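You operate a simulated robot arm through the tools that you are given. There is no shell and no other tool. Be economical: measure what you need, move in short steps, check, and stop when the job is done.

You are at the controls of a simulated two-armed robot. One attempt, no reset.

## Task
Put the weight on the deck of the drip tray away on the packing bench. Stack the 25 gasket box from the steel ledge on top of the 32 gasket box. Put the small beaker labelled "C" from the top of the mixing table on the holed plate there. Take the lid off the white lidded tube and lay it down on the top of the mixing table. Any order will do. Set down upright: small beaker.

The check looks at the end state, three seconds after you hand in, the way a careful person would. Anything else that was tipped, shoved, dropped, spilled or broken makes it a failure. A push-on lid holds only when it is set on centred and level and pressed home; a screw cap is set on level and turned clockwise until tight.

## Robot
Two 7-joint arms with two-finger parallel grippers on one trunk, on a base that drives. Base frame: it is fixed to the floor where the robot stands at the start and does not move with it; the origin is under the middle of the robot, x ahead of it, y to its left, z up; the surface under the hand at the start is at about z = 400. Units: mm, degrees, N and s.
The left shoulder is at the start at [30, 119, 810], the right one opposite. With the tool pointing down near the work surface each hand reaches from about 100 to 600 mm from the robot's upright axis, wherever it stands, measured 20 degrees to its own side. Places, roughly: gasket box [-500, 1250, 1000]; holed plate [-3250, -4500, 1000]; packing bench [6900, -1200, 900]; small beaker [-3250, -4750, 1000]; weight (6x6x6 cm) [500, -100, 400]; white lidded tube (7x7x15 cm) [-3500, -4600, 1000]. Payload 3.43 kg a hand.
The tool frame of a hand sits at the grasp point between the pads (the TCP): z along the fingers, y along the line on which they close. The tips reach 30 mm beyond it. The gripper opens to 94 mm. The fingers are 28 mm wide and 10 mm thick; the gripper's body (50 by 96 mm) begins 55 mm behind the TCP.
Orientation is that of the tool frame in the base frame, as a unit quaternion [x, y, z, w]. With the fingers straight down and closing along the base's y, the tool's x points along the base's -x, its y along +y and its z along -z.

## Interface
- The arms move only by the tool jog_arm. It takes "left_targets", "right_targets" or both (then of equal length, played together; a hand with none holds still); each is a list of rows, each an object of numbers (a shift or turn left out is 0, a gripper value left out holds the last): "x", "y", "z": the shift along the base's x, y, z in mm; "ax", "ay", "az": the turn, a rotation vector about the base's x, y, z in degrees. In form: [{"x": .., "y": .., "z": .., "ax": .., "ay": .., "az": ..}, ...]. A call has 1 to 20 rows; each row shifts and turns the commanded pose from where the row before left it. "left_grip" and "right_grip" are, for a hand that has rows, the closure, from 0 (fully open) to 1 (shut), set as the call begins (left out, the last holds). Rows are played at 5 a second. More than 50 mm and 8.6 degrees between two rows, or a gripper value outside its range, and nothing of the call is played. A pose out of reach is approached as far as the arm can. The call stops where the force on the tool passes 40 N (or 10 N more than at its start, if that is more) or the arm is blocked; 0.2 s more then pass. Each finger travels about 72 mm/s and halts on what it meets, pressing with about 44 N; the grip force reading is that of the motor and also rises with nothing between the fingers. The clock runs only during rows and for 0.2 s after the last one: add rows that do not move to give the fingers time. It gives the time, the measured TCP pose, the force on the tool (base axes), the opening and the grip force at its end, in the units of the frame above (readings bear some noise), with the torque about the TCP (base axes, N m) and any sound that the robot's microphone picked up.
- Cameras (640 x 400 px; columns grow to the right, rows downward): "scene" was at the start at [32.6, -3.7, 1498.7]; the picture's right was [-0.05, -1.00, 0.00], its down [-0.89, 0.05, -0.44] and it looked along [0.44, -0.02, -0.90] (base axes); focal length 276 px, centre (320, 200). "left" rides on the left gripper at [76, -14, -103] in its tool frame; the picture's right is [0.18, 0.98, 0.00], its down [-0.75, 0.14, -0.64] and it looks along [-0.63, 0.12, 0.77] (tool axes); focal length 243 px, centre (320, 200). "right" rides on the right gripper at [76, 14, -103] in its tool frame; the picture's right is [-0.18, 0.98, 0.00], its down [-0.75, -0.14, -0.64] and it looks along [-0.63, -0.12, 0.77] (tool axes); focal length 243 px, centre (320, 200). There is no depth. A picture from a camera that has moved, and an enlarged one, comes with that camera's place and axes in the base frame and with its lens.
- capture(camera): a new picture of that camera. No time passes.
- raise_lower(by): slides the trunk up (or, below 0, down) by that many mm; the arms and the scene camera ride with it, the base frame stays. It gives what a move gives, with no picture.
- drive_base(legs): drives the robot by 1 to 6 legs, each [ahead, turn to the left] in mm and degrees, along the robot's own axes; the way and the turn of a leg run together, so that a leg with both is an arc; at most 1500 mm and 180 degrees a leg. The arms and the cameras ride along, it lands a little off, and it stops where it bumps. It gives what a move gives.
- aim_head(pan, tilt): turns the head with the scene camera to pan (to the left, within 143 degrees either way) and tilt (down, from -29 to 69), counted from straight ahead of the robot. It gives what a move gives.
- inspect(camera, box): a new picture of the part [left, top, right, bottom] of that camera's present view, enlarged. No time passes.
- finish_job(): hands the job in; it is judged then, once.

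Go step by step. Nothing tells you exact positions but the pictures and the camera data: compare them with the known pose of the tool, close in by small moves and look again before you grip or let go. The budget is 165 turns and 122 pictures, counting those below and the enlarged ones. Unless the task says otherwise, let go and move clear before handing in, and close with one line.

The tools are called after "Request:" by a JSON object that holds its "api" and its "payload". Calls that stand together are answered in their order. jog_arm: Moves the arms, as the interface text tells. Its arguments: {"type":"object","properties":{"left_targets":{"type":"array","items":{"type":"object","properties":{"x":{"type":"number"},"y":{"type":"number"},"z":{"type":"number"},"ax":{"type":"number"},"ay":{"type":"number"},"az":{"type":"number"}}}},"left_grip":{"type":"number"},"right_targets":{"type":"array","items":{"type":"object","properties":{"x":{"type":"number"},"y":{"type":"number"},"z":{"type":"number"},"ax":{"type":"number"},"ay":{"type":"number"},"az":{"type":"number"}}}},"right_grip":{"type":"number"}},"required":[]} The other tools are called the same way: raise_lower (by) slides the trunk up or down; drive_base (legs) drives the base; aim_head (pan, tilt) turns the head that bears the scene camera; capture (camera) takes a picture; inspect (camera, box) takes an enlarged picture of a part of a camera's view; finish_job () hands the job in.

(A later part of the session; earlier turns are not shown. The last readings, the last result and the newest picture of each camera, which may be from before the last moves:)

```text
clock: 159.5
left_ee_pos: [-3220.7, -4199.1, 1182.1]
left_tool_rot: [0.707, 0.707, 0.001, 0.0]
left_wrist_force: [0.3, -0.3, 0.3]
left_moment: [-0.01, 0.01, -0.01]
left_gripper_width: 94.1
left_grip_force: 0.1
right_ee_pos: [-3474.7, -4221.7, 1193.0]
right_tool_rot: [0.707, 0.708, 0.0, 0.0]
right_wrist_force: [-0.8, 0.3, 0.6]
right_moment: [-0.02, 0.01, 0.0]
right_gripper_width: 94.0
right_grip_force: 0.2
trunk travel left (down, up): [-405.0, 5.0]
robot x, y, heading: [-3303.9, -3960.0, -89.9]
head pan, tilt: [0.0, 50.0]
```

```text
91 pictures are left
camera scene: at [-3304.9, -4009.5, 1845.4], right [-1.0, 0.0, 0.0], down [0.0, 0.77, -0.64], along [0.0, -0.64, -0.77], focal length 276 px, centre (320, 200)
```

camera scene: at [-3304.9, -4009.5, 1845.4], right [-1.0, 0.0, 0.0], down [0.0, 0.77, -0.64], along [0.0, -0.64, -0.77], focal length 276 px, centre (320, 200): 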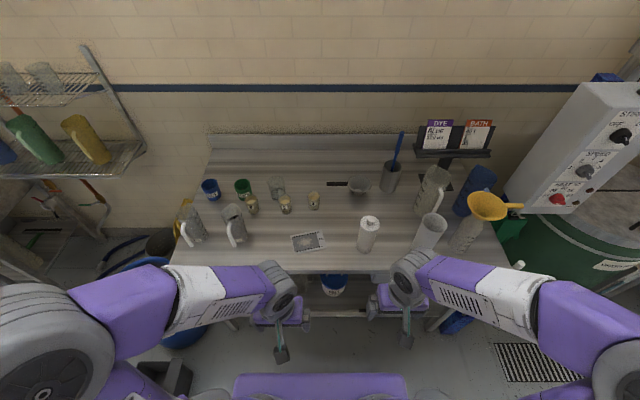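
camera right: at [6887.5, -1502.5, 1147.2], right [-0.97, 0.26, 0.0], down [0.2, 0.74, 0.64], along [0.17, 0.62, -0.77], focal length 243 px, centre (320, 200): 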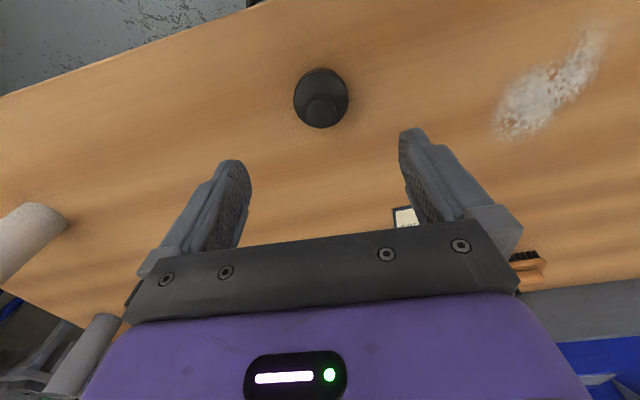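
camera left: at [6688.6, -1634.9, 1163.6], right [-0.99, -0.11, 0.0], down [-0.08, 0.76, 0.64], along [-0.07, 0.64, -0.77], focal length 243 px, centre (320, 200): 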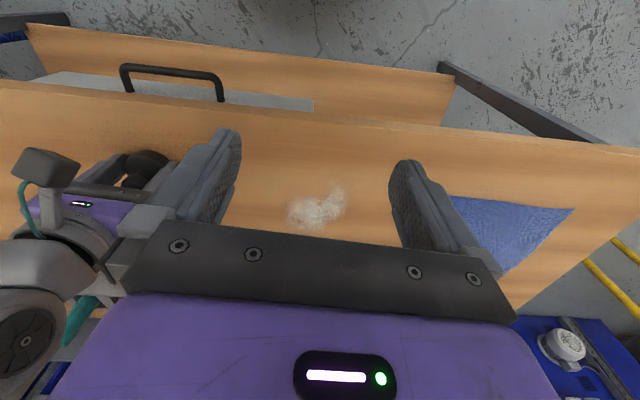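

Table top is near z≈920, its edge at y≈−4451; C at (−3160,−4724). Moving 210 mm closer.

Request:
{"api": "drive_base", "payload": {"legs": [[210, 0]]}}

Request:
{"api": "aim_head", "payload": {"pan": 0, "tilt": 60}}

Request:
{"api": "capture", "payload": {"camera": "scene"}}

Request:
{"api": "capture", "payload": {"camera": "right"}}

Request:
{"api": "capture", "payload": {"camera": "left"}}

```text
clock: 161.1
left_ee_pos: [-3220.9, -4401.5, 1182.0]
left_tool_rot: [0.708, 0.706, 0.001, 0.0]
left_wrist_force: [-0.6, -0.6, -0.5]
left_moment: [0.01, -0.03, -0.02]
left_gripper_width: 93.9
left_grip_force: 0.0
right_ee_pos: [-3475.0, -4423.3, 1194.1]
right_tool_rot: [0.707, 0.707, 0.0, 0.0]
right_wrist_force: [0.9, 0.4, -0.2]
right_moment: [0.01, -0.01, 0.01]
right_gripper_width: 94.1
right_grip_force: 0.0
trunk travel left (down, up): [-405.0, 5.0]
robot x, y, heading: [-3306.0, -4165.2, -90.3]
head pan, tilt: [0.0, 50.0]
```

```text
clock: 161.8
left_ee_pos: [-3221.3, -4402.6, 1180.8]
left_tool_rot: [0.707, 0.707, 0.001, 0.0]
left_wrist_force: [0.2, -0.6, -1.1]
left_moment: [0.03, -0.03, 0.0]
left_gripper_width: 94.0
left_grip_force: 0.1
right_ee_pos: [-3474.3, -4424.5, 1192.6]
right_tool_rot: [0.708, 0.706, -0.001, 0.0]
right_wrist_force: [0.1, -0.4, 0.3]
right_moment: [-0.03, 0.0, 0.0]
right_gripper_width: 94.1
right_grip_force: 0.1
trunk travel left (down, up): [-405.0, 5.0]
robot x, y, heading: [-3302.6, -4162.5, -89.9]
head pan, tilt: [0.0, 60.0]
```

```text
90 pictures are left
camera scene: at [-3305.2, -4201.8, 1832.8], right [-1.0, 0.0, 0.0], down [0.0, 0.87, -0.5], along [0.0, -0.5, -0.87], focal length 276 px, centre (320, 200)
```

scene: 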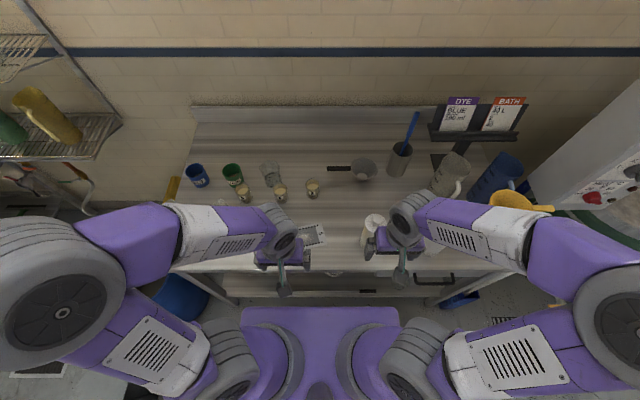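

```text
89 pictures are left
camera right: at [-3459.8, -4347.5, 1295.6], right [0.98, -0.19, 0.0], down [-0.14, -0.75, 0.64], along [-0.12, -0.63, -0.77], focal length 243 px, centre (320, 200)
```

right: 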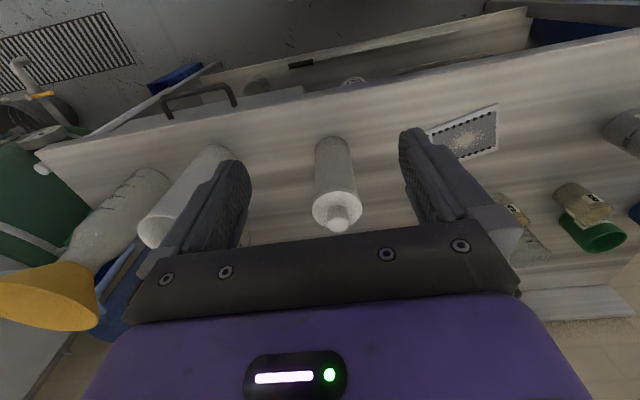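

```text
88 pictures are left
camera left: at [-3236.4, -4325.5, 1285.0], right [0.98, 0.18, 0.0], down [0.14, -0.76, 0.64], along [0.12, -0.63, -0.77], focal length 243 px, centre (320, 200)
```

left: 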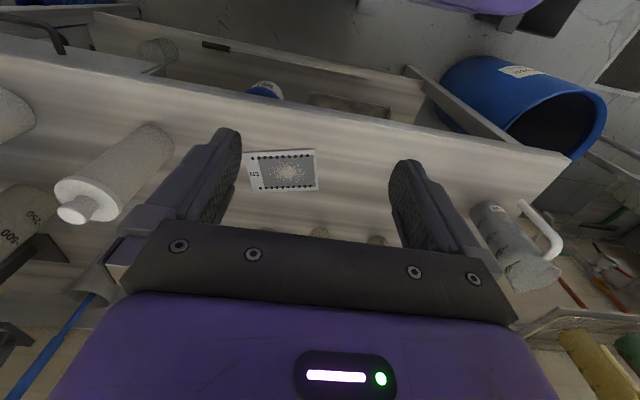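

Request:
{"api": "inspect", "payload": {"camera": "left", "box": [235, 140, 345, 200]}}

Request:
{"api": "inspect", "payload": {"camera": "right", "box": [290, 120, 390, 240]}}

```text
5.82 times, centred on (290, 170) of left
camera zoom: at [-3236.4, -4325.5, 1285.0], right [0.98, 0.18, 0.0], down [0.14, -0.76, 0.64], along [0.12, -0.63, -0.77], focal length 1412 px, centre (494, 374)
```

zoom: 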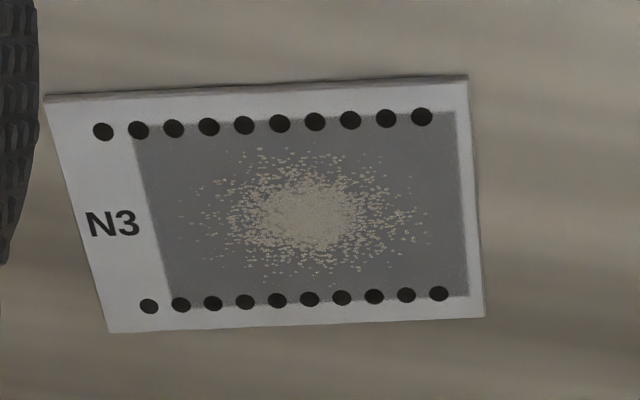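

```text
3.33 times, centred on (340, 180) of right
camera zoom: at [-3459.8, -4347.5, 1295.6], right [0.98, -0.19, 0.0], down [-0.14, -0.75, 0.64], along [-0.12, -0.63, -0.77], focal length 809 px, centre (253, 267)
```

zoom: 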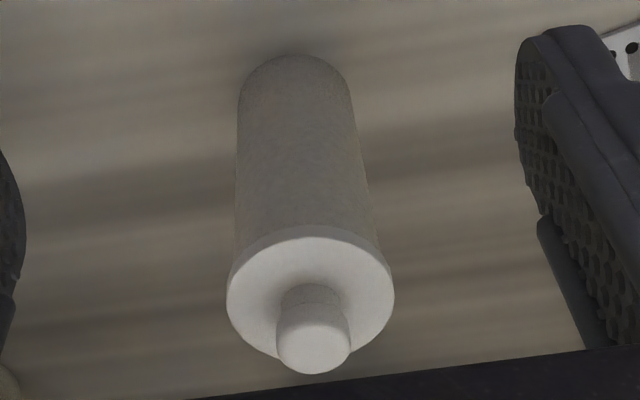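

The plate is the N3 plate with two rows of holes; the tube has a knob lid. I move the right hand above the tube for a better fix.

Request:
{"api": "jog_arm", "payload": {"right_targets": [{"y": -45}, {"y": -45}, {"y": -40}, {}]}}

Request:
{"api": "capture", "payload": {"camera": "right"}}

Request:
{"api": "capture", "payload": {"camera": "left"}}

```text
clock: 162.8
left_ee_pos: [-3221.8, -4401.3, 1181.4]
left_tool_rot: [0.708, 0.707, 0.001, 0.0]
left_wrist_force: [-0.3, 0.6, 0.4]
left_moment: [0.02, 0.0, 0.02]
left_gripper_width: 94.0
left_grip_force: 0.0
right_ee_pos: [-3475.3, -4554.7, 1192.5]
right_tool_rot: [0.707, 0.707, 0.0, 0.0]
right_wrist_force: [-0.5, 0.4, 0.4]
right_moment: [-0.01, 0.0, 0.0]
right_gripper_width: 94.1
right_grip_force: 0.1
trunk travel left (down, up): [-405.0, 5.0]
robot x, y, heading: [-3308.7, -4166.1, -90.1]
head pan, tilt: [0.0, 60.0]
```

```text
85 pictures are left
camera right: at [-3460.2, -4477.3, 1295.0], right [0.98, -0.18, 0.0], down [-0.14, -0.75, 0.64], along [-0.12, -0.63, -0.77], focal length 243 px, centre (320, 200)
```

right: 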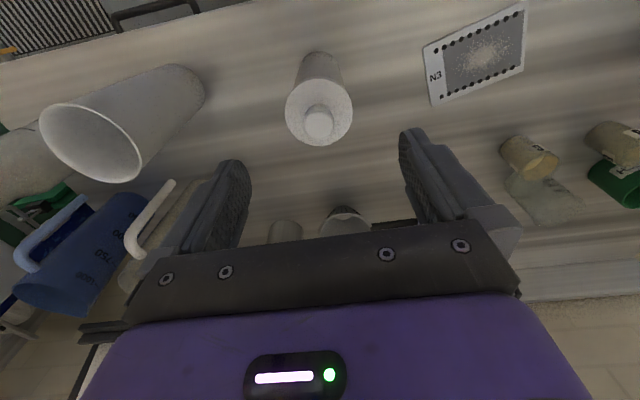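

```text
84 pictures are left
camera left: at [-3236.4, -4324.6, 1285.1], right [0.98, 0.18, 0.0], down [0.14, -0.76, 0.64], along [0.12, -0.63, -0.77], focal length 243 px, centre (320, 200)
```

left: 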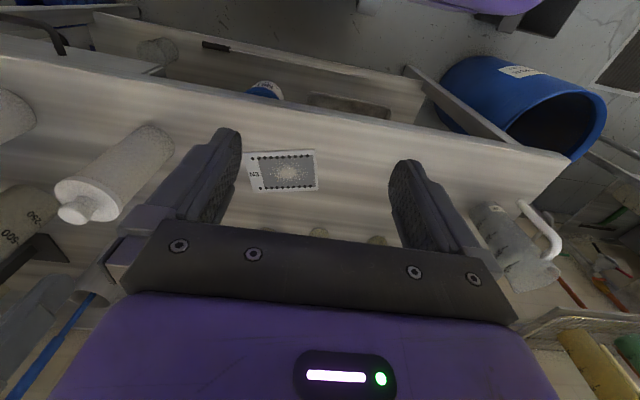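

Knob top at about (−3477,−4561,1084), lid top ≈1057. Lowering over the knob.

Request:
{"api": "jog_arm", "payload": {"right_targets": [{"x": -2, "y": -6}, {"z": -40}, {"z": -30}, {"z": -15}, {}]}}

Request:
{"api": "capture", "payload": {"camera": "right"}}

Request:
{"api": "capture", "payload": {"camera": "left"}}

```text
clock: 164.0
left_ee_pos: [-3220.6, -4402.4, 1181.4]
left_tool_rot: [0.708, 0.706, 0.001, 0.0]
left_wrist_force: [-0.3, -0.3, 0.0]
left_moment: [0.02, -0.01, 0.01]
left_gripper_width: 94.2
left_grip_force: 0.0
right_ee_pos: [-3476.7, -4561.5, 1105.9]
right_tool_rot: [0.708, 0.706, 0.001, 0.0]
right_wrist_force: [0.0, 0.8, 0.2]
right_moment: [0.02, -0.05, -0.02]
right_gripper_width: 94.3
right_grip_force: 0.0
trunk travel left (down, up): [-405.0, 5.0]
robot x, y, heading: [-3302.6, -4165.2, -90.2]
head pan, tilt: [0.0, 60.0]
```

```text
83 pictures are left
camera right: at [-3461.7, -4483.7, 1208.8], right [0.98, -0.19, 0.0], down [-0.14, -0.75, 0.64], along [-0.12, -0.63, -0.77], focal length 243 px, centre (320, 200)
```

right: 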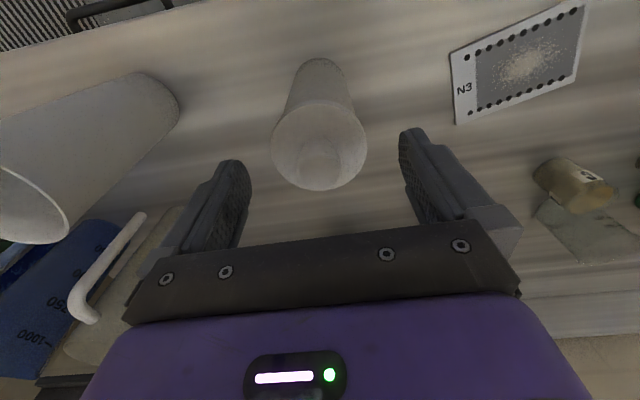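

```text
82 pictures are left
camera left: at [-3236.5, -4325.0, 1285.1], right [0.98, 0.18, 0.0], down [0.14, -0.76, 0.64], along [0.12, -0.63, -0.77], focal length 243 px, centre (320, 200)
```

left: 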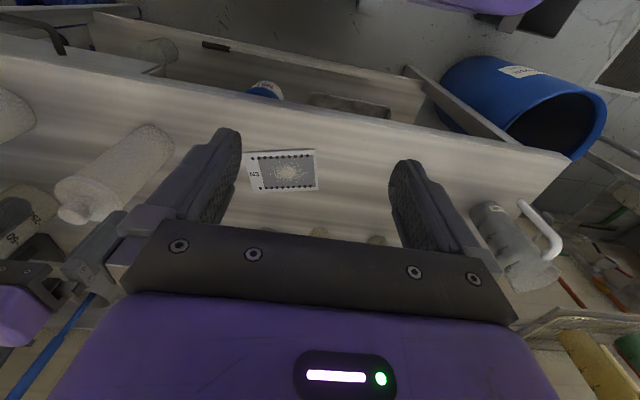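

Request:
{"api": "jog_arm", "payload": {"right_targets": [{"z": -9}, {}]}}

Request:
{"api": "inspect", "payload": {"camera": "right", "box": [220, 50, 440, 250]}}

Request:
{"api": "inspect", "payload": {"camera": "left", "box": [0, 110, 200, 310]}}

```text
clock: 164.6
left_ee_pos: [-3221.8, -4402.3, 1182.5]
left_tool_rot: [0.708, 0.706, 0.002, 0.0]
left_wrist_force: [-0.1, 0.8, -0.9]
left_moment: [-0.01, 0.0, 0.0]
left_gripper_width: 94.1
left_grip_force: 0.0
right_ee_pos: [-3475.7, -4559.9, 1097.6]
right_tool_rot: [0.708, 0.707, 0.0, 0.0]
right_wrist_force: [-0.4, 0.2, -0.2]
right_moment: [-0.01, -0.01, 0.02]
right_gripper_width: 94.3
right_grip_force: 0.0
trunk travel left (down, up): [-405.0, 5.0]
robot x, y, heading: [-3304.2, -4162.3, -90.2]
head pan, tilt: [0.0, 60.0]
```

```text
2.00 times, centred on (330, 150) of right
camera zoom: at [-3461.7, -4483.0, 1200.3], right [0.98, -0.19, 0.0], down [-0.14, -0.75, 0.64], along [-0.12, -0.63, -0.77], focal length 485 px, centre (300, 300)
```

zoom: 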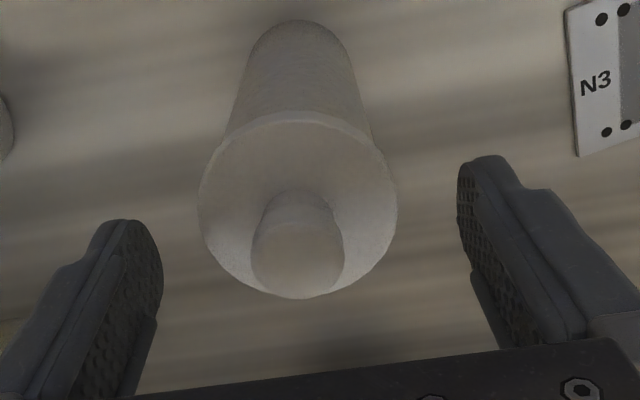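

```text
2.00 times, centred on (100, 210) of left
camera zoom: at [-3236.5, -4325.0, 1285.1], right [0.98, 0.18, 0.0], down [0.14, -0.76, 0.64], along [0.12, -0.63, -0.77], focal length 485 px, centre (760, 180)
```

zoom: 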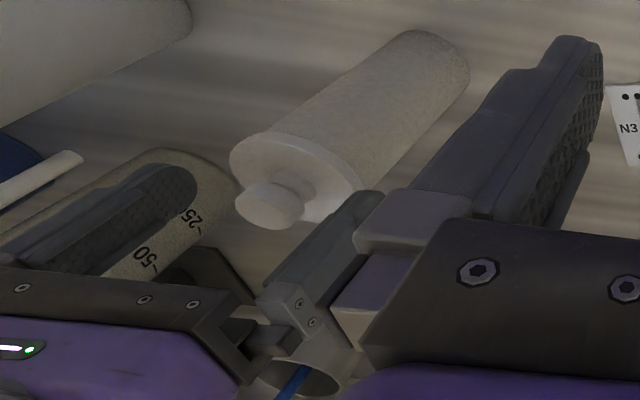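

Well placed; nudge 2 mm, close on the knob and lift just a few mm to feel it.

Request:
{"api": "jog_arm", "payload": {"right_targets": [{"x": -2}, {}, {}, {}, {}, {}], "right_grip": 1}}

Request:
{"api": "jog_arm", "payload": {"right_targets": [{"z": 2}, {"z": 2}, {}]}}

Request:
{"api": "capture", "payload": {"camera": "right"}}

Request:
{"api": "inspect", "payload": {"camera": "left", "box": [0, 110, 200, 310]}}

```text
clock: 166.0
left_ee_pos: [-3222.4, -4401.2, 1182.2]
left_tool_rot: [0.708, 0.706, 0.001, 0.0]
left_wrist_force: [0.5, -0.3, 0.4]
left_moment: [0.01, 0.03, 0.01]
left_gripper_width: 94.2
left_grip_force: 0.1
right_ee_pos: [-3478.7, -4559.1, 1097.8]
right_tool_rot: [0.708, 0.706, 0.0, 0.001]
right_wrist_force: [0.2, -0.4, 0.4]
right_moment: [0.01, 0.0, 0.0]
right_gripper_width: 25.7
right_grip_force: 44.0
trunk travel left (down, up): [-405.0, 5.0]
robot x, y, heading: [-3302.9, -4165.9, -90.1]
head pan, tilt: [0.0, 60.0]
```

```text
clock: 166.8
left_ee_pos: [-3222.4, -4401.8, 1181.8]
left_tool_rot: [0.708, 0.706, 0.001, 0.0]
left_wrist_force: [1.9, -0.7, 0.5]
left_moment: [-0.04, 0.03, -0.01]
left_gripper_width: 93.8
left_grip_force: 0.0
right_ee_pos: [-3479.0, -4559.3, 1103.2]
right_tool_rot: [0.708, 0.707, 0.0, 0.0]
right_wrist_force: [0.3, -0.9, -0.5]
right_moment: [0.02, 0.0, -0.01]
right_gripper_width: 25.5
right_grip_force: 44.7
trunk travel left (down, up): [-405.0, 5.0]
robot x, y, heading: [-3304.7, -4164.7, -90.1]
head pan, tilt: [0.0, 60.0]
```

```text
79 pictures are left
camera right: at [-3463.7, -4483.3, 1205.4], right [0.98, -0.19, 0.0], down [-0.14, -0.75, 0.64], along [-0.12, -0.63, -0.77], focal length 243 px, centre (320, 200)
```

right: 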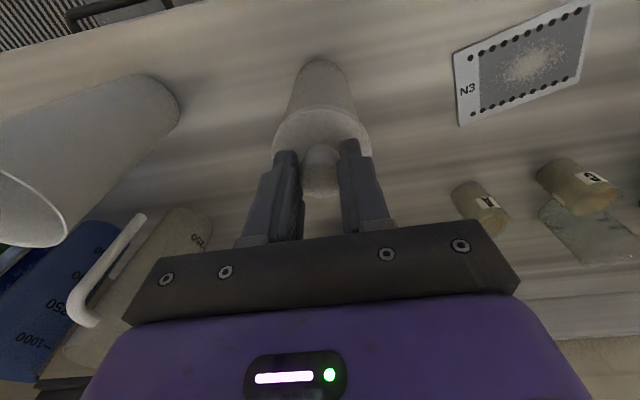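

```text
2.00 times, centred on (100, 210) of left
camera zoom: at [-3236.5, -4325.2, 1285.0], right [0.98, 0.18, 0.0], down [0.14, -0.76, 0.64], along [0.12, -0.63, -0.77], focal length 485 px, centre (760, 180)
```

zoom: 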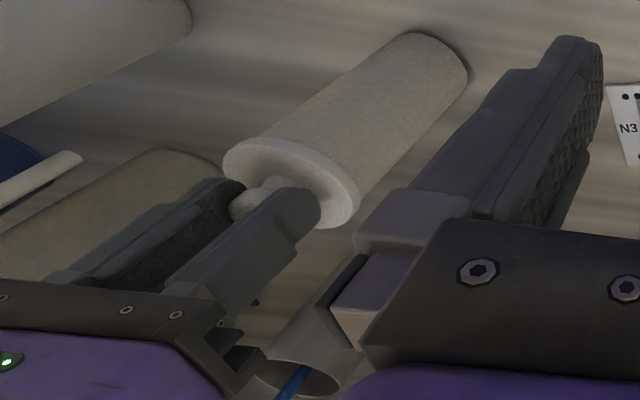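

The lid is light on the wrist; keep lifting slowly and check whether the tube stays.

Request:
{"api": "jog_arm", "payload": {"right_targets": [{"z": 4}, {"z": 4}, {"z": 4}, {}]}}

Request:
{"api": "inspect", "payload": {"camera": "left", "box": [0, 110, 200, 310]}}

```text
clock: 167.8
left_ee_pos: [-3221.9, -4403.1, 1181.6]
left_tool_rot: [0.708, 0.706, 0.001, 0.0]
left_wrist_force: [0.0, 0.1, 0.5]
left_moment: [0.0, 0.03, 0.03]
left_gripper_width: 94.1
left_grip_force: 0.0
right_ee_pos: [-3478.1, -4559.3, 1115.4]
right_tool_rot: [0.708, 0.707, 0.0, 0.001]
right_wrist_force: [0.7, -0.3, -0.3]
right_moment: [-0.03, 0.03, 0.0]
right_gripper_width: 25.6
right_grip_force: 44.2
trunk travel left (down, up): [-405.0, 5.0]
robot x, y, heading: [-3305.1, -4164.3, -90.2]
head pan, tilt: [0.0, 60.0]
```

```text
2.00 times, centred on (100, 210) of left
camera zoom: at [-3236.4, -4325.3, 1285.0], right [0.98, 0.18, 0.0], down [0.14, -0.76, 0.64], along [0.12, -0.63, -0.77], focal length 485 px, centre (760, 180)
```

zoom: 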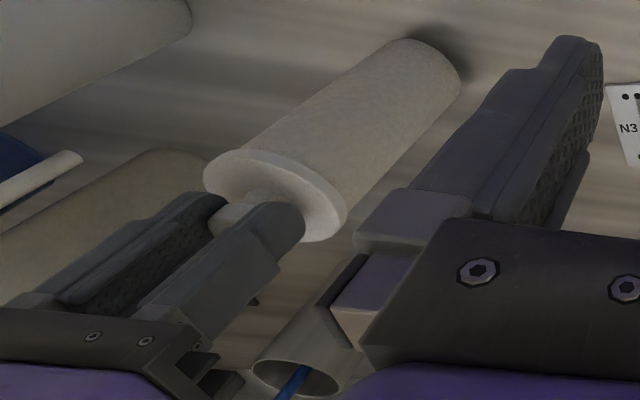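

The tube rises with the lid, so I set it back down and will hold the tube body with the left hand. Left hand first yaws while still high.

Request:
{"api": "jog_arm", "payload": {"right_targets": [{"z": -4}, {"z": -4}, {"z": -4}, {"z": -2}, {"z": -2}, {"z": -1}, {}]}}

Request:
{"api": "jog_arm", "payload": {"left_targets": [{"y": -20, "az": -7.8}, {"y": -20, "az": -7.8}, {"y": -20, "az": -7.8}, {"y": -20, "az": -7.8}, {"y": -20, "az": -7.8}, {"az": -7.8}, {"az": -7.8}, {"az": -7.8}, {"az": -7.6}, {}]}}

Request:
{"api": "capture", "payload": {"camera": "scene"}}

```text
clock: 169.4
left_ee_pos: [-3221.2, -4401.7, 1182.1]
left_tool_rot: [0.708, 0.707, 0.001, 0.001]
left_wrist_force: [0.0, -0.8, -0.7]
left_moment: [-0.03, 0.01, 0.0]
left_gripper_width: 94.2
left_grip_force: 0.1
right_ee_pos: [-3479.3, -4559.7, 1097.6]
right_tool_rot: [0.708, 0.706, -0.001, 0.001]
right_wrist_force: [-0.9, 0.3, 7.2]
right_moment: [0.02, 0.04, 0.02]
right_gripper_width: 25.8
right_grip_force: 43.7
trunk travel left (down, up): [-405.0, 5.0]
robot x, y, heading: [-3304.3, -4166.2, -90.1]
head pan, tilt: [0.0, 60.0]
```

```text
clock: 171.6
left_ee_pos: [-3221.1, -4502.0, 1182.0]
left_tool_rot: [0.985, 0.172, 0.001, 0.0]
left_wrist_force: [-0.1, -1.4, 0.3]
left_moment: [0.0, -0.01, 0.0]
left_gripper_width: 94.1
left_grip_force: 0.0
right_ee_pos: [-3480.6, -4559.4, 1098.5]
right_tool_rot: [0.708, 0.707, 0.001, 0.0]
right_wrist_force: [-0.3, -1.4, 11.0]
right_moment: [-0.14, 0.01, 0.04]
right_gripper_width: 25.6
right_grip_force: 44.1
trunk travel left (down, up): [-405.0, 5.0]
robot x, y, heading: [-3300.8, -4165.4, -90.2]
head pan, tilt: [0.0, 60.0]
```

```text
76 pictures are left
camera scene: at [-3304.9, -4200.6, 1832.8], right [-1.0, 0.0, 0.0], down [0.0, 0.87, -0.5], along [0.0, -0.5, -0.87], focal length 276 px, centre (320, 200)
```

scene: 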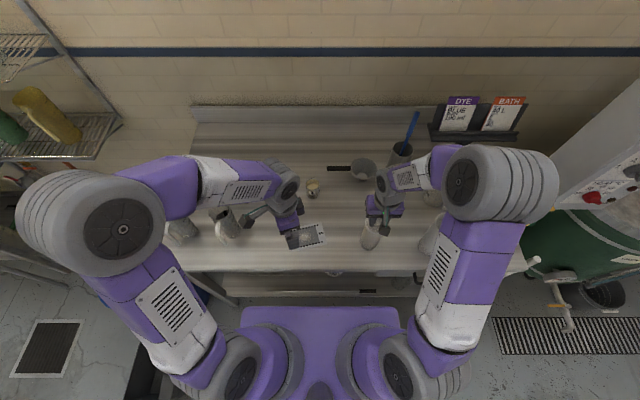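

Left hand yaw works. Now tilt it 60° so its fingers point at the tube.

Request:
{"api": "jog_arm", "payload": {"left_targets": [{"x": -15, "ax": -2.56, "ay": 7.05}, {"x": -15, "ax": -2.56, "ay": 7.05}, {"x": -15, "ax": -2.56, "ay": 7.05}, {"x": -15, "ax": -2.56, "ay": 7.05}, {"x": -15, "ax": -2.56, "ay": 7.05}, {"x": -15, "ax": -2.56, "ay": 7.05}, {"x": -5, "ax": -2.56, "ay": 7.05}, {"ax": -2.56, "ay": 7.05}, {}]}}

Request:
{"api": "capture", "payload": {"camera": "scene"}}

Request:
{"api": "capture", "payload": {"camera": "left"}}

```text
clock: 173.6
left_ee_pos: [-3317.2, -4501.1, 1182.1]
left_tool_rot: [0.853, 0.151, -0.492, 0.089]
left_wrist_force: [-0.4, 0.6, -0.3]
left_moment: [-0.01, -0.02, 0.01]
left_gripper_width: 94.0
left_grip_force: 0.0
right_ee_pos: [-3478.7, -4559.7, 1098.7]
right_tool_rot: [0.707, 0.707, 0.001, 0.001]
right_wrist_force: [-0.4, -1.1, 8.8]
right_moment: [-0.09, -0.07, 0.01]
right_gripper_width: 25.8
right_grip_force: 43.9
trunk travel left (down, up): [-405.0, 5.0]
robot x, y, heading: [-3303.8, -4165.5, -90.3]
head pan, tilt: [0.0, 60.0]
```

```text
75 pictures are left
camera scene: at [-3305.7, -4200.5, 1832.8], right [-1.0, 0.0, 0.0], down [0.0, 0.87, -0.5], along [0.0, -0.5, -0.87], focal length 276 px, centre (320, 200)
```

scene: 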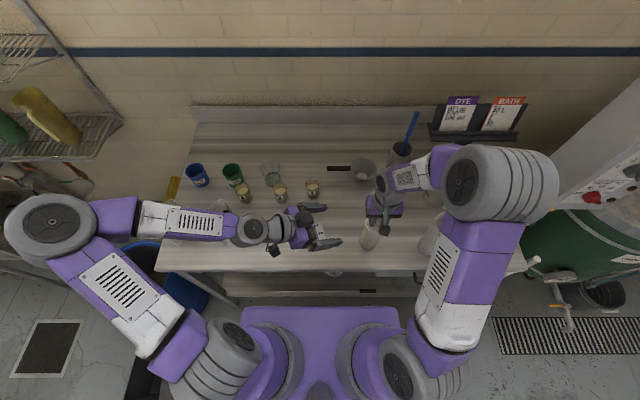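

```text
74 pictures are left
camera left: at [-3203.2, -4443.7, 1168.3], right [0.42, -0.89, -0.16], down [0.22, -0.07, 0.97], along [-0.88, -0.45, 0.16], focal length 243 px, centre (320, 200)
```

left: 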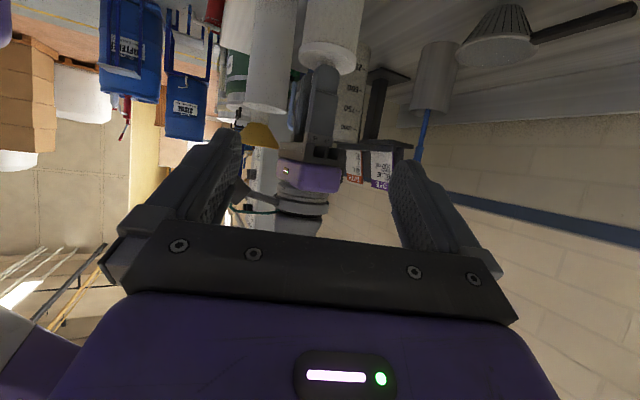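

The posture works. To keep the forearm clear of the jugs I reduce the yaw by 15°, descend aside, then look.

Request:
{"api": "jog_arm", "payload": {"left_targets": [{"az": 7.5}, {"az": 7.5}, {"z": -35}, {"z": -35}, {}]}}

Request:
{"api": "capture", "payload": {"camera": "scene"}}

```text
clock: 174.8
left_ee_pos: [-3322.7, -4539.8, 1110.2]
left_tool_rot: [0.826, 0.261, -0.476, 0.151]
left_wrist_force: [-0.3, 0.1, -0.3]
left_moment: [0.03, 0.0, -0.02]
left_gripper_width: 94.3
left_grip_force: 0.1
left hand out of reach, approached as far as the arm can: row 1, 2
right_ee_pos: [-3478.9, -4559.6, 1098.5]
right_tool_rot: [0.707, 0.707, 0.0, 0.0]
right_wrist_force: [0.1, -0.3, 7.8]
right_moment: [0.01, 0.0, -0.04]
right_gripper_width: 25.7
right_grip_force: 43.8
trunk travel left (down, up): [-405.0, 5.0]
robot x, y, heading: [-3308.7, -4162.6, -90.3]
head pan, tilt: [0.0, 60.0]
```

```text
73 pictures are left
camera scene: at [-3304.8, -4200.7, 1832.8], right [-1.0, 0.0, 0.0], down [0.0, 0.87, -0.5], along [0.0, -0.5, -0.87], focal length 276 px, centre (320, 200)
```

scene: 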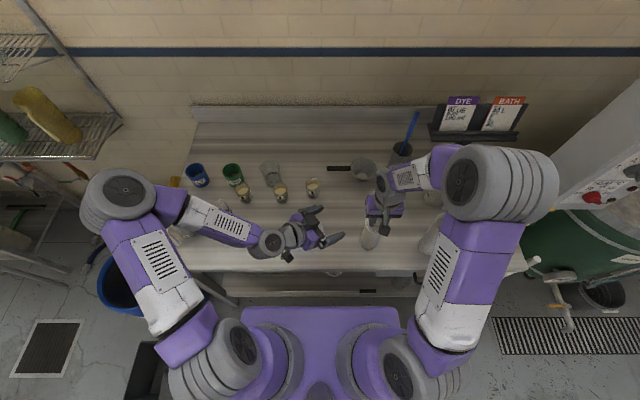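

Left forearm would pass too close over the jugs from here. Better: release the knob, raise both hands and re-stand further right so the left arm reaches the tube from the front.

Request:
{"api": "jog_arm", "payload": {"right_targets": [{}, {}, {"z": 20}, {"z": 40}, {"z": 40}, {}], "right_grip": 0}}

Request:
{"api": "jog_arm", "payload": {"left_targets": [{"z": 35}, {"z": 35}, {"x": 40}, {"x": 40}, {"x": 20}, {}], "right_targets": [{"y": 40}, {"y": 40}, {"y": 20}, {}, {}, {}]}}

Request:
{"api": "capture", "payload": {"camera": "scene"}}

```text
clock: 176.2
left_ee_pos: [-3322.2, -4541.1, 1109.7]
left_tool_rot: [0.826, 0.26, -0.476, 0.151]
left_wrist_force: [-0.2, -0.3, 0.2]
left_moment: [-0.02, -0.04, 0.04]
left_gripper_width: 94.1
left_grip_force: 0.0
right_ee_pos: [-3479.6, -4561.0, 1198.6]
right_tool_rot: [0.707, 0.707, 0.001, 0.0]
right_wrist_force: [-0.6, 0.4, -0.2]
right_moment: [-0.01, 0.0, -0.01]
right_gripper_width: 94.0
right_grip_force: 0.0
trunk travel left (down, up): [-405.0, 5.0]
robot x, y, heading: [-3306.5, -4163.7, -89.9]
head pan, tilt: [0.0, 60.0]
```

```text
clock: 177.6
left_ee_pos: [-3222.8, -4538.6, 1181.2]
left_tool_rot: [0.827, 0.26, -0.475, 0.15]
left_wrist_force: [0.5, -0.1, -0.8]
left_moment: [0.02, 0.02, -0.01]
left_gripper_width: 94.2
left_grip_force: 0.1
right_ee_pos: [-3480.1, -4460.6, 1197.2]
right_tool_rot: [0.708, 0.706, 0.0, 0.0]
right_wrist_force: [0.5, -0.8, -0.1]
right_moment: [-0.01, 0.0, 0.02]
right_gripper_width: 93.8
right_grip_force: 0.1
trunk travel left (down, up): [-405.0, 5.0]
robot x, y, heading: [-3305.4, -4164.4, -90.1]
head pan, tilt: [0.0, 60.0]
```

```text
72 pictures are left
camera scene: at [-3305.2, -4201.7, 1832.8], right [-1.0, 0.0, 0.0], down [0.0, 0.87, -0.5], along [0.0, -0.5, -0.87], focal length 276 px, centre (320, 200)
```

scene: 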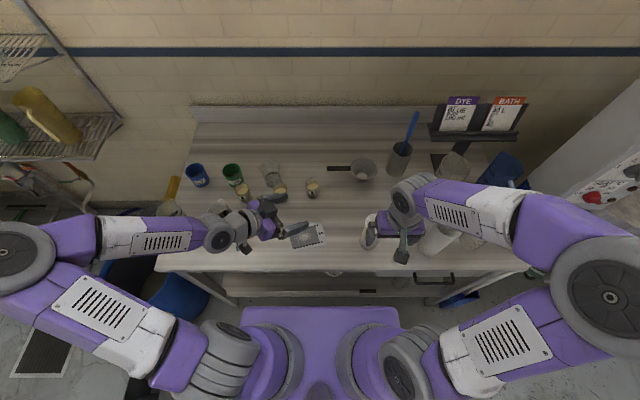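

Hands are clear. Backing off and re-standing at about (−3500,−4105).

Request:
{"api": "drive_base", "payload": {"legs": [[-500, 0], [0, -24], [482, 0], [0, 24]]}}

Request:
{"api": "capture", "payload": {"camera": "scene"}}

```text
clock: 185.5
left_ee_pos: [-3417.2, -4475.8, 1180.4]
left_tool_rot: [0.826, 0.259, -0.477, 0.15]
left_wrist_force: [-0.3, 0.7, -0.1]
left_moment: [-0.03, 0.05, -0.01]
left_gripper_width: 93.8
left_grip_force: 0.0
right_ee_pos: [-3674.0, -4393.9, 1196.2]
right_tool_rot: [0.709, 0.706, 0.0, 0.001]
right_wrist_force: [0.1, -0.9, -0.1]
right_moment: [-0.01, 0.03, 0.0]
right_gripper_width: 94.2
right_grip_force: 0.1
trunk travel left (down, up): [-405.0, 5.0]
robot x, y, heading: [-3498.5, -4101.0, -90.2]
head pan, tilt: [0.0, 60.0]
```

```text
71 pictures are left
camera scene: at [-3498.3, -4137.4, 1832.8], right [-1.0, 0.01, 0.0], down [0.01, 0.87, -0.5], along [0.0, -0.5, -0.87], focal length 276 px, centre (320, 200)
```

scene: 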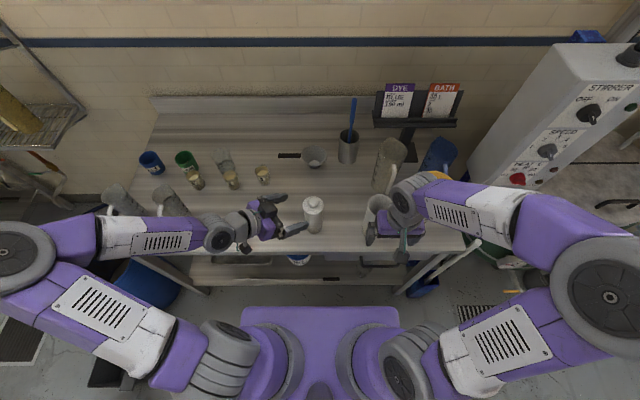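

Now tube is nearly straight ahead. I lower the left hand to its pre-grasp beside the tube and check.

Request:
{"api": "jog_arm", "payload": {"left_targets": [{"x": 6, "y": -16, "az": 5}, {"az": 5}, {"z": -36}, {"z": -36}, {"z": -36}, {"z": -35}, {}]}}

Request:
{"api": "capture", "payload": {"camera": "scene"}}

Request:
{"api": "capture", "payload": {"camera": "left"}}

```text
clock: 187.1
left_ee_pos: [-3410.9, -4499.0, 1038.0]
left_tool_rot: [0.802, 0.329, -0.462, 0.19]
left_wrist_force: [-0.2, 0.2, 0.6]
left_moment: [-0.04, 0.04, 0.04]
left_gripper_width: 94.1
left_grip_force: 0.0
left hand out of reach, approached as far as the arm can: row 2
right_ee_pos: [-3676.2, -4394.7, 1197.8]
right_tool_rot: [0.709, 0.705, 0.001, 0.0]
right_wrist_force: [0.3, -0.7, 0.9]
right_moment: [0.04, 0.02, 0.0]
right_gripper_width: 93.8
right_grip_force: 0.0
trunk travel left (down, up): [-405.0, 5.0]
robot x, y, heading: [-3498.8, -4099.5, -90.3]
head pan, tilt: [0.0, 60.0]
```

```text
70 pictures are left
camera scene: at [-3498.8, -4136.6, 1832.8], right [-1.0, 0.01, 0.0], down [0.01, 0.87, -0.5], along [0.0, -0.5, -0.87], focal length 276 px, centre (320, 200)
```

scene: 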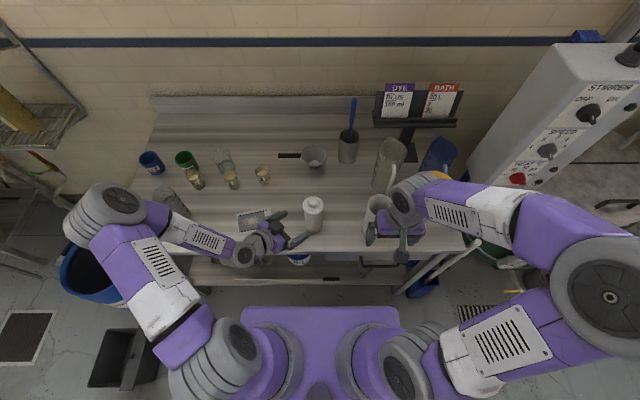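

```text
69 pictures are left
camera left: at [-3330.9, -4399.8, 1023.8], right [0.76, -0.63, -0.16], down [0.22, 0.03, 0.97], along [-0.61, -0.77, 0.16], focal length 243 px, centre (320, 200)
```

left: 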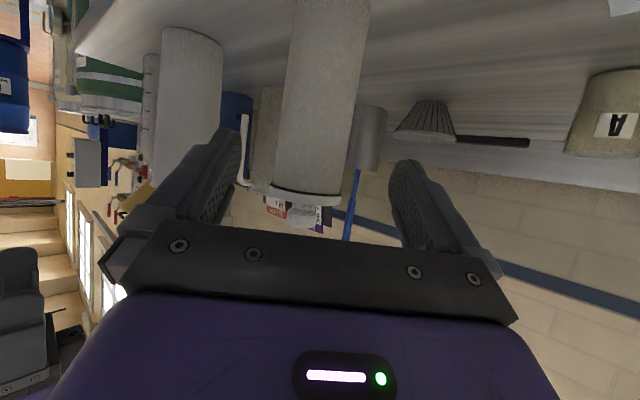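

Forearm is clear now and the tube lies between the fingers' line. Sliding in along the tool axis.

Request:
{"api": "jog_arm", "payload": {"left_targets": [{"x": -13, "y": -12, "z": -11}, {"x": -13, "y": -12, "z": -11}, {"x": -13, "y": -12, "z": -11}, {"x": -13, "y": -12, "z": -10}, {}]}}

Request:
{"api": "capture", "payload": {"camera": "left"}}

Request:
{"api": "inspect", "payload": {"camera": "scene", "box": [220, 160, 420, 300]}}

```text
clock: 188.3
left_ee_pos: [-3462.5, -4547.6, 994.5]
left_tool_rot: [0.801, 0.33, -0.461, 0.19]
left_wrist_force: [-0.3, 0.2, 1.0]
left_moment: [-0.01, 0.02, 0.03]
left_gripper_width: 94.0
left_grip_force: 0.0
right_ee_pos: [-3674.8, -4395.3, 1197.8]
right_tool_rot: [0.708, 0.706, 0.0, 0.0]
right_wrist_force: [-0.1, -0.2, 0.1]
right_moment: [-0.02, -0.03, 0.02]
right_gripper_width: 94.0
right_grip_force: 0.1
trunk travel left (down, up): [-405.0, 5.0]
robot x, y, heading: [-3495.1, -4099.6, -90.2]
head pan, tilt: [0.0, 60.0]
```

```text
68 pictures are left
camera left: at [-3382.3, -4447.5, 980.5], right [0.76, -0.63, -0.16], down [0.22, 0.03, 0.97], along [-0.61, -0.77, 0.16], focal length 243 px, centre (320, 200)
```

left: 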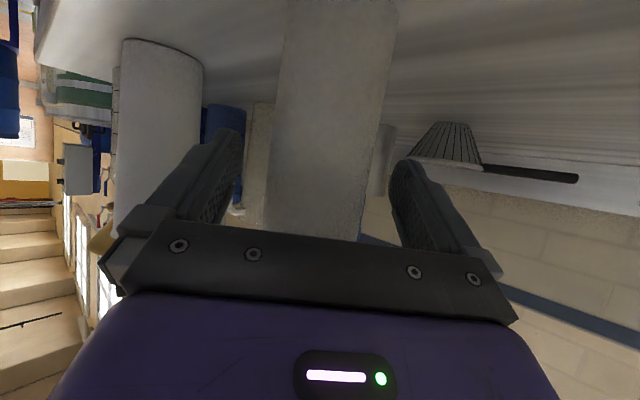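

```text
2.86 times, centred on (320, 230) of scene
camera zoom: at [-3497.9, -4136.9, 1832.8], right [-1.0, 0.01, 0.0], down [0.01, 0.87, -0.5], along [0.0, -0.5, -0.87], focal length 790 px, centre (320, 114)
```

zoom: 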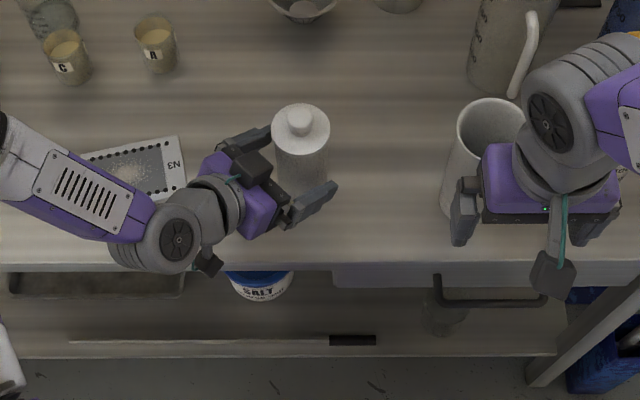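

Request:
{"api": "jog_arm", "payload": {"left_targets": [{"x": -8, "y": -8, "z": -5}, {}]}}

Request:
{"api": "jog_arm", "payload": {"left_targets": [{}, {}, {}, {}], "left_grip": 1}}

Request:
{"api": "capture", "payload": {"camera": "left"}}

Request:
{"api": "inspect", "payload": {"camera": "scene", "box": [220, 160, 420, 300]}}

```text
clock: 188.9
left_ee_pos: [-3468.1, -4554.6, 989.3]
left_tool_rot: [0.802, 0.329, -0.462, 0.19]
left_wrist_force: [-0.2, -0.4, -0.1]
left_moment: [0.03, 0.01, -0.02]
left_gripper_width: 94.0
left_grip_force: 0.0
right_ee_pos: [-3674.8, -4394.3, 1197.4]
right_tool_rot: [0.709, 0.705, 0.0, 0.001]
right_wrist_force: [0.6, 0.9, 0.3]
right_moment: [0.0, 0.01, -0.02]
right_gripper_width: 93.9
right_grip_force: 0.0
trunk travel left (down, up): [-405.0, 5.0]
robot x, y, heading: [-3494.3, -4100.1, -90.1]
head pan, tilt: [0.0, 60.0]
```

```text
clock: 189.9
left_ee_pos: [-3468.8, -4556.0, 988.6]
left_tool_rot: [0.801, 0.33, -0.461, 0.191]
left_wrist_force: [-0.4, -0.6, 0.3]
left_moment: [0.02, -0.02, 0.01]
left_gripper_width: 60.4
left_grip_force: 44.2
right_ee_pos: [-3675.5, -4396.1, 1197.1]
right_tool_rot: [0.709, 0.705, 0.001, 0.0]
right_wrist_force: [0.3, 0.5, -0.5]
right_moment: [-0.02, -0.01, 0.02]
right_gripper_width: 94.0
right_grip_force: 0.0
trunk travel left (down, up): [-405.0, 5.0]
robot x, y, heading: [-3495.5, -4099.5, -90.4]
head pan, tilt: [0.0, 60.0]
```

```text
66 pictures are left
camera left: at [-3389.9, -4455.1, 976.0], right [0.76, -0.63, -0.16], down [0.22, 0.02, 0.97], along [-0.61, -0.77, 0.16], focal length 243 px, centre (320, 200)
```

left: 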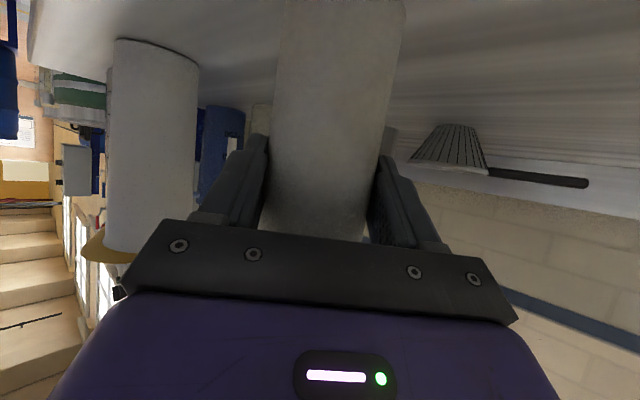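

```text
2.86 times, centred on (320, 230) of scene
camera zoom: at [-3498.4, -4137.5, 1832.8], right [-1.0, 0.01, 0.0], down [0.01, 0.87, -0.5], along [0.0, -0.5, -0.87], focal length 790 px, centre (320, 114)
```

zoom: 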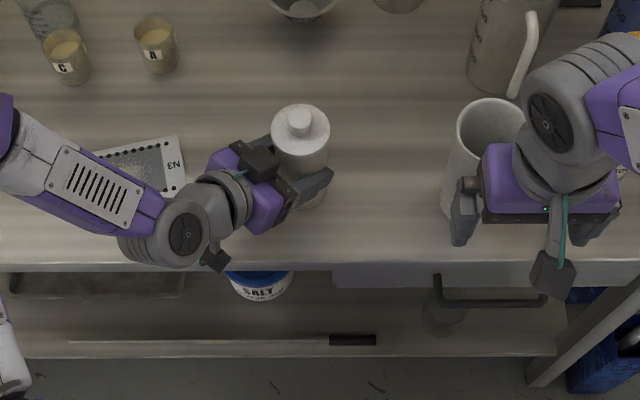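

Tube is held. Bringing the right hand over the knob.

Request:
{"api": "jog_arm", "payload": {"right_targets": [{"x": 33, "y": -27}, {"x": 33, "y": -27}, {"x": 33, "y": -27}, {"x": 33, "y": -27}, {"x": 33, "y": -27}, {"x": 33, "y": -28}, {"z": -20}, {}]}}

Request:
{"api": "capture", "payload": {"camera": "right"}}

Request:
{"api": "capture", "payload": {"camera": "scene"}}

```text
clock: 191.7
left_ee_pos: [-3470.0, -4555.0, 990.2]
left_tool_rot: [0.801, 0.33, -0.462, 0.191]
left_wrist_force: [0.1, -0.9, -0.1]
left_moment: [0.0, 0.01, -0.01]
left_gripper_width: 59.9
left_grip_force: 43.8
right_ee_pos: [-3475.3, -4557.4, 1179.0]
right_tool_rot: [0.709, 0.705, -0.001, 0.0]
right_wrist_force: [0.2, 0.9, -0.2]
right_moment: [-0.03, 0.01, 0.01]
right_gripper_width: 94.0
right_grip_force: 0.0
trunk travel left (down, up): [-405.0, 5.0]
robot x, y, heading: [-3497.7, -4100.0, -90.2]
head pan, tilt: [0.0, 60.0]
```

```text
64 pictures are left
camera right: at [-3459.5, -4481.5, 1281.2], right [0.98, -0.19, 0.0], down [-0.15, -0.75, 0.64], along [-0.12, -0.63, -0.77], focal length 243 px, centre (320, 200)
```

right: 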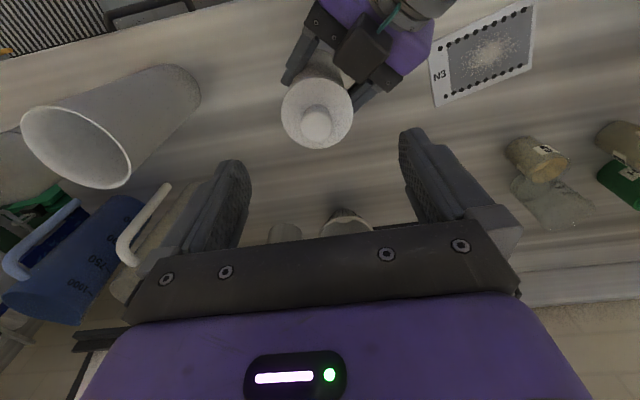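

```text
63 pictures are left
camera scene: at [-3498.1, -4137.5, 1832.8], right [-1.0, 0.01, 0.0], down [0.01, 0.87, -0.5], along [0.0, -0.5, -0.87], focal length 276 px, centre (320, 200)
```

scene: 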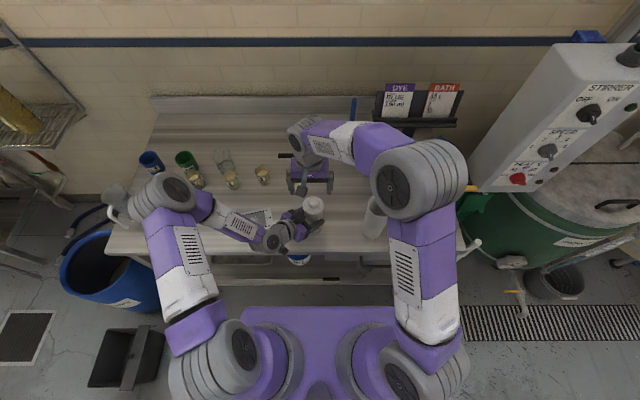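

Knob at (−3477,−4559.5). Lowering, then gripping it.

Request:
{"api": "jog_arm", "payload": {"right_targets": [{"x": -2, "y": -2, "z": -25}, {"z": -25}, {"z": -20}, {"z": -12}, {}]}}

Request:
{"api": "inspect", "payload": {"camera": "right", "box": [220, 50, 440, 250]}}

```text
clock: 192.9
left_ee_pos: [-3469.1, -4554.3, 989.2]
left_tool_rot: [0.801, 0.33, -0.461, 0.191]
left_wrist_force: [-0.6, -0.2, 0.0]
left_moment: [0.02, 0.01, 0.0]
left_gripper_width: 60.0
left_grip_force: 43.7
right_ee_pos: [-3479.2, -4559.9, 1096.3]
right_tool_rot: [0.709, 0.705, -0.001, 0.0]
right_wrist_force: [-0.1, 0.5, -0.4]
right_moment: [0.02, 0.02, -0.03]
right_gripper_width: 94.0
right_grip_force: 0.0
trunk travel left (down, up): [-405.0, 5.0]
robot x, y, heading: [-3497.8, -4098.3, -90.2]
head pan, tilt: [0.0, 60.0]
```

```text
2.00 times, centred on (330, 150) of right
camera zoom: at [-3463.5, -4483.0, 1198.6], right [0.98, -0.19, 0.0], down [-0.15, -0.75, 0.64], along [-0.12, -0.63, -0.77], focal length 485 px, centre (300, 300)
```

zoom: 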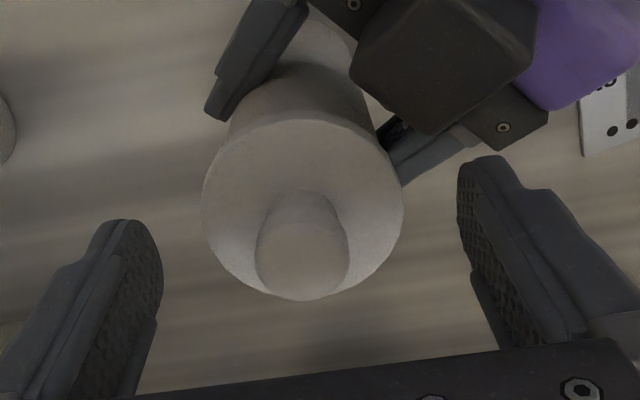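

Request:
{"api": "jog_arm", "payload": {"right_targets": [{}, {}, {}, {}, {}], "right_grip": 1}}

Request:
{"api": "jog_arm", "payload": {"right_targets": [{"z": 2}, {"z": 2}, {"z": 2}, {"z": 2}, {}]}}

Request:
{"api": "inspect", "payload": {"camera": "right", "box": [220, 50, 440, 250]}}

```text
clock: 194.1
left_ee_pos: [-3468.9, -4556.0, 989.3]
left_tool_rot: [0.802, 0.33, -0.461, 0.19]
left_wrist_force: [1.6, 1.8, 0.3]
left_moment: [-0.05, 0.13, 0.01]
left_gripper_width: 60.0
left_grip_force: 44.4
right_ee_pos: [-3480.4, -4559.7, 1096.3]
right_tool_rot: [0.709, 0.705, 0.001, 0.0]
right_wrist_force: [-1.9, -0.7, -0.9]
right_moment: [0.01, 0.08, 0.02]
right_gripper_width: 25.7
right_grip_force: 44.7
trunk travel left (down, up): [-405.0, 5.0]
robot x, y, heading: [-3500.3, -4095.6, -90.5]
head pan, tilt: [0.0, 60.0]
```

```text
clock: 195.3
left_ee_pos: [-3470.1, -4555.4, 990.0]
left_tool_rot: [0.801, 0.329, -0.462, 0.191]
left_wrist_force: [0.7, -0.5, -0.5]
left_moment: [-0.01, -0.03, 0.04]
left_gripper_width: 60.1
left_grip_force: 44.2
right_ee_pos: [-3478.2, -4559.5, 1103.3]
right_tool_rot: [0.709, 0.705, 0.001, 0.0]
right_wrist_force: [-0.7, -0.6, -0.1]
right_moment: [-0.03, 0.0, -0.01]
right_gripper_width: 25.4
right_grip_force: 43.8
trunk travel left (down, up): [-405.0, 5.0]
robot x, y, heading: [-3496.4, -4103.7, -90.5]
head pan, tilt: [0.0, 60.0]
heard: snap
```

```text
2.00 times, centred on (330, 150) of right
camera zoom: at [-3463.4, -4483.0, 1206.1], right [0.98, -0.19, 0.0], down [-0.15, -0.75, 0.64], along [-0.12, -0.63, -0.77], focal length 485 px, centre (300, 300)
```

zoom: 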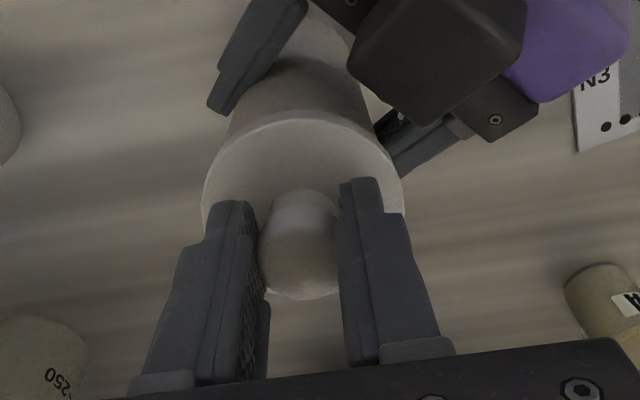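

A snap: the lid is off. Lifting it clear and moving it to the free space between tube and the tall cup, around (−3572,−4625).

Request:
{"api": "jog_arm", "payload": {"right_targets": [{"z": 20}, {"z": 30}, {"z": 20}, {"x": -30, "y": -20}, {"x": -30, "y": -20}, {"x": -34, "y": -25}, {}]}}

Request:
{"api": "capture", "payload": {"camera": "right"}}

Request:
{"api": "capture", "payload": {"camera": "scene"}}

```text
clock: 196.9
left_ee_pos: [-3469.2, -4554.3, 988.9]
left_tool_rot: [0.801, 0.33, -0.461, 0.191]
left_wrist_force: [-0.5, 0.4, -0.1]
left_moment: [-0.01, 0.01, -0.01]
left_gripper_width: 60.3
left_grip_force: 44.0
right_ee_pos: [-3571.2, -4623.7, 1175.3]
right_tool_rot: [0.709, 0.705, 0.0, 0.0]
right_wrist_force: [0.2, 0.0, 0.9]
right_moment: [0.02, 0.01, -0.02]
right_gripper_width: 25.6
right_grip_force: 44.1
trunk travel left (down, up): [-405.0, 5.0]
robot x, y, heading: [-3495.5, -4102.4, -90.1]
head pan, tilt: [0.0, 60.0]
```

```text
60 pictures are left
camera right: at [-3555.8, -4546.7, 1277.4], right [0.98, -0.19, 0.0], down [-0.14, -0.75, 0.64], along [-0.12, -0.63, -0.77], focal length 243 px, centre (320, 200)
```

right: 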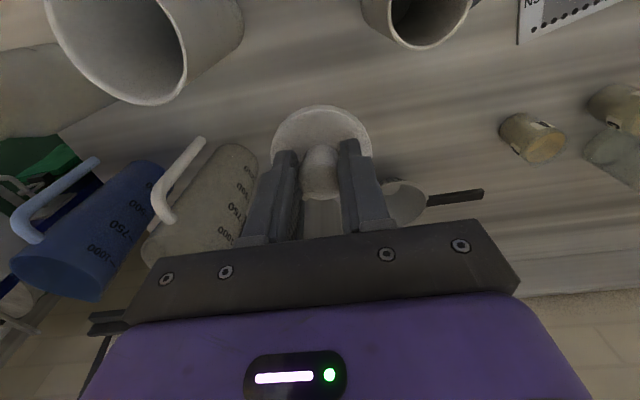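

```text
59 pictures are left
camera scene: at [-3497.6, -4136.9, 1832.8], right [-1.0, 0.01, 0.0], down [0.0, 0.87, -0.5], along [0.0, -0.5, -0.87], focal length 276 px, centre (320, 200)
```

scene: 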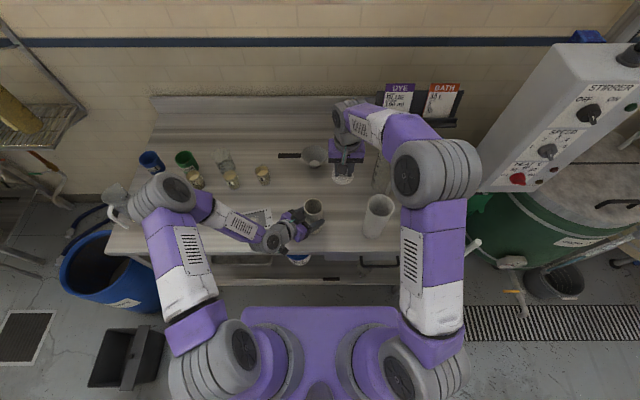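

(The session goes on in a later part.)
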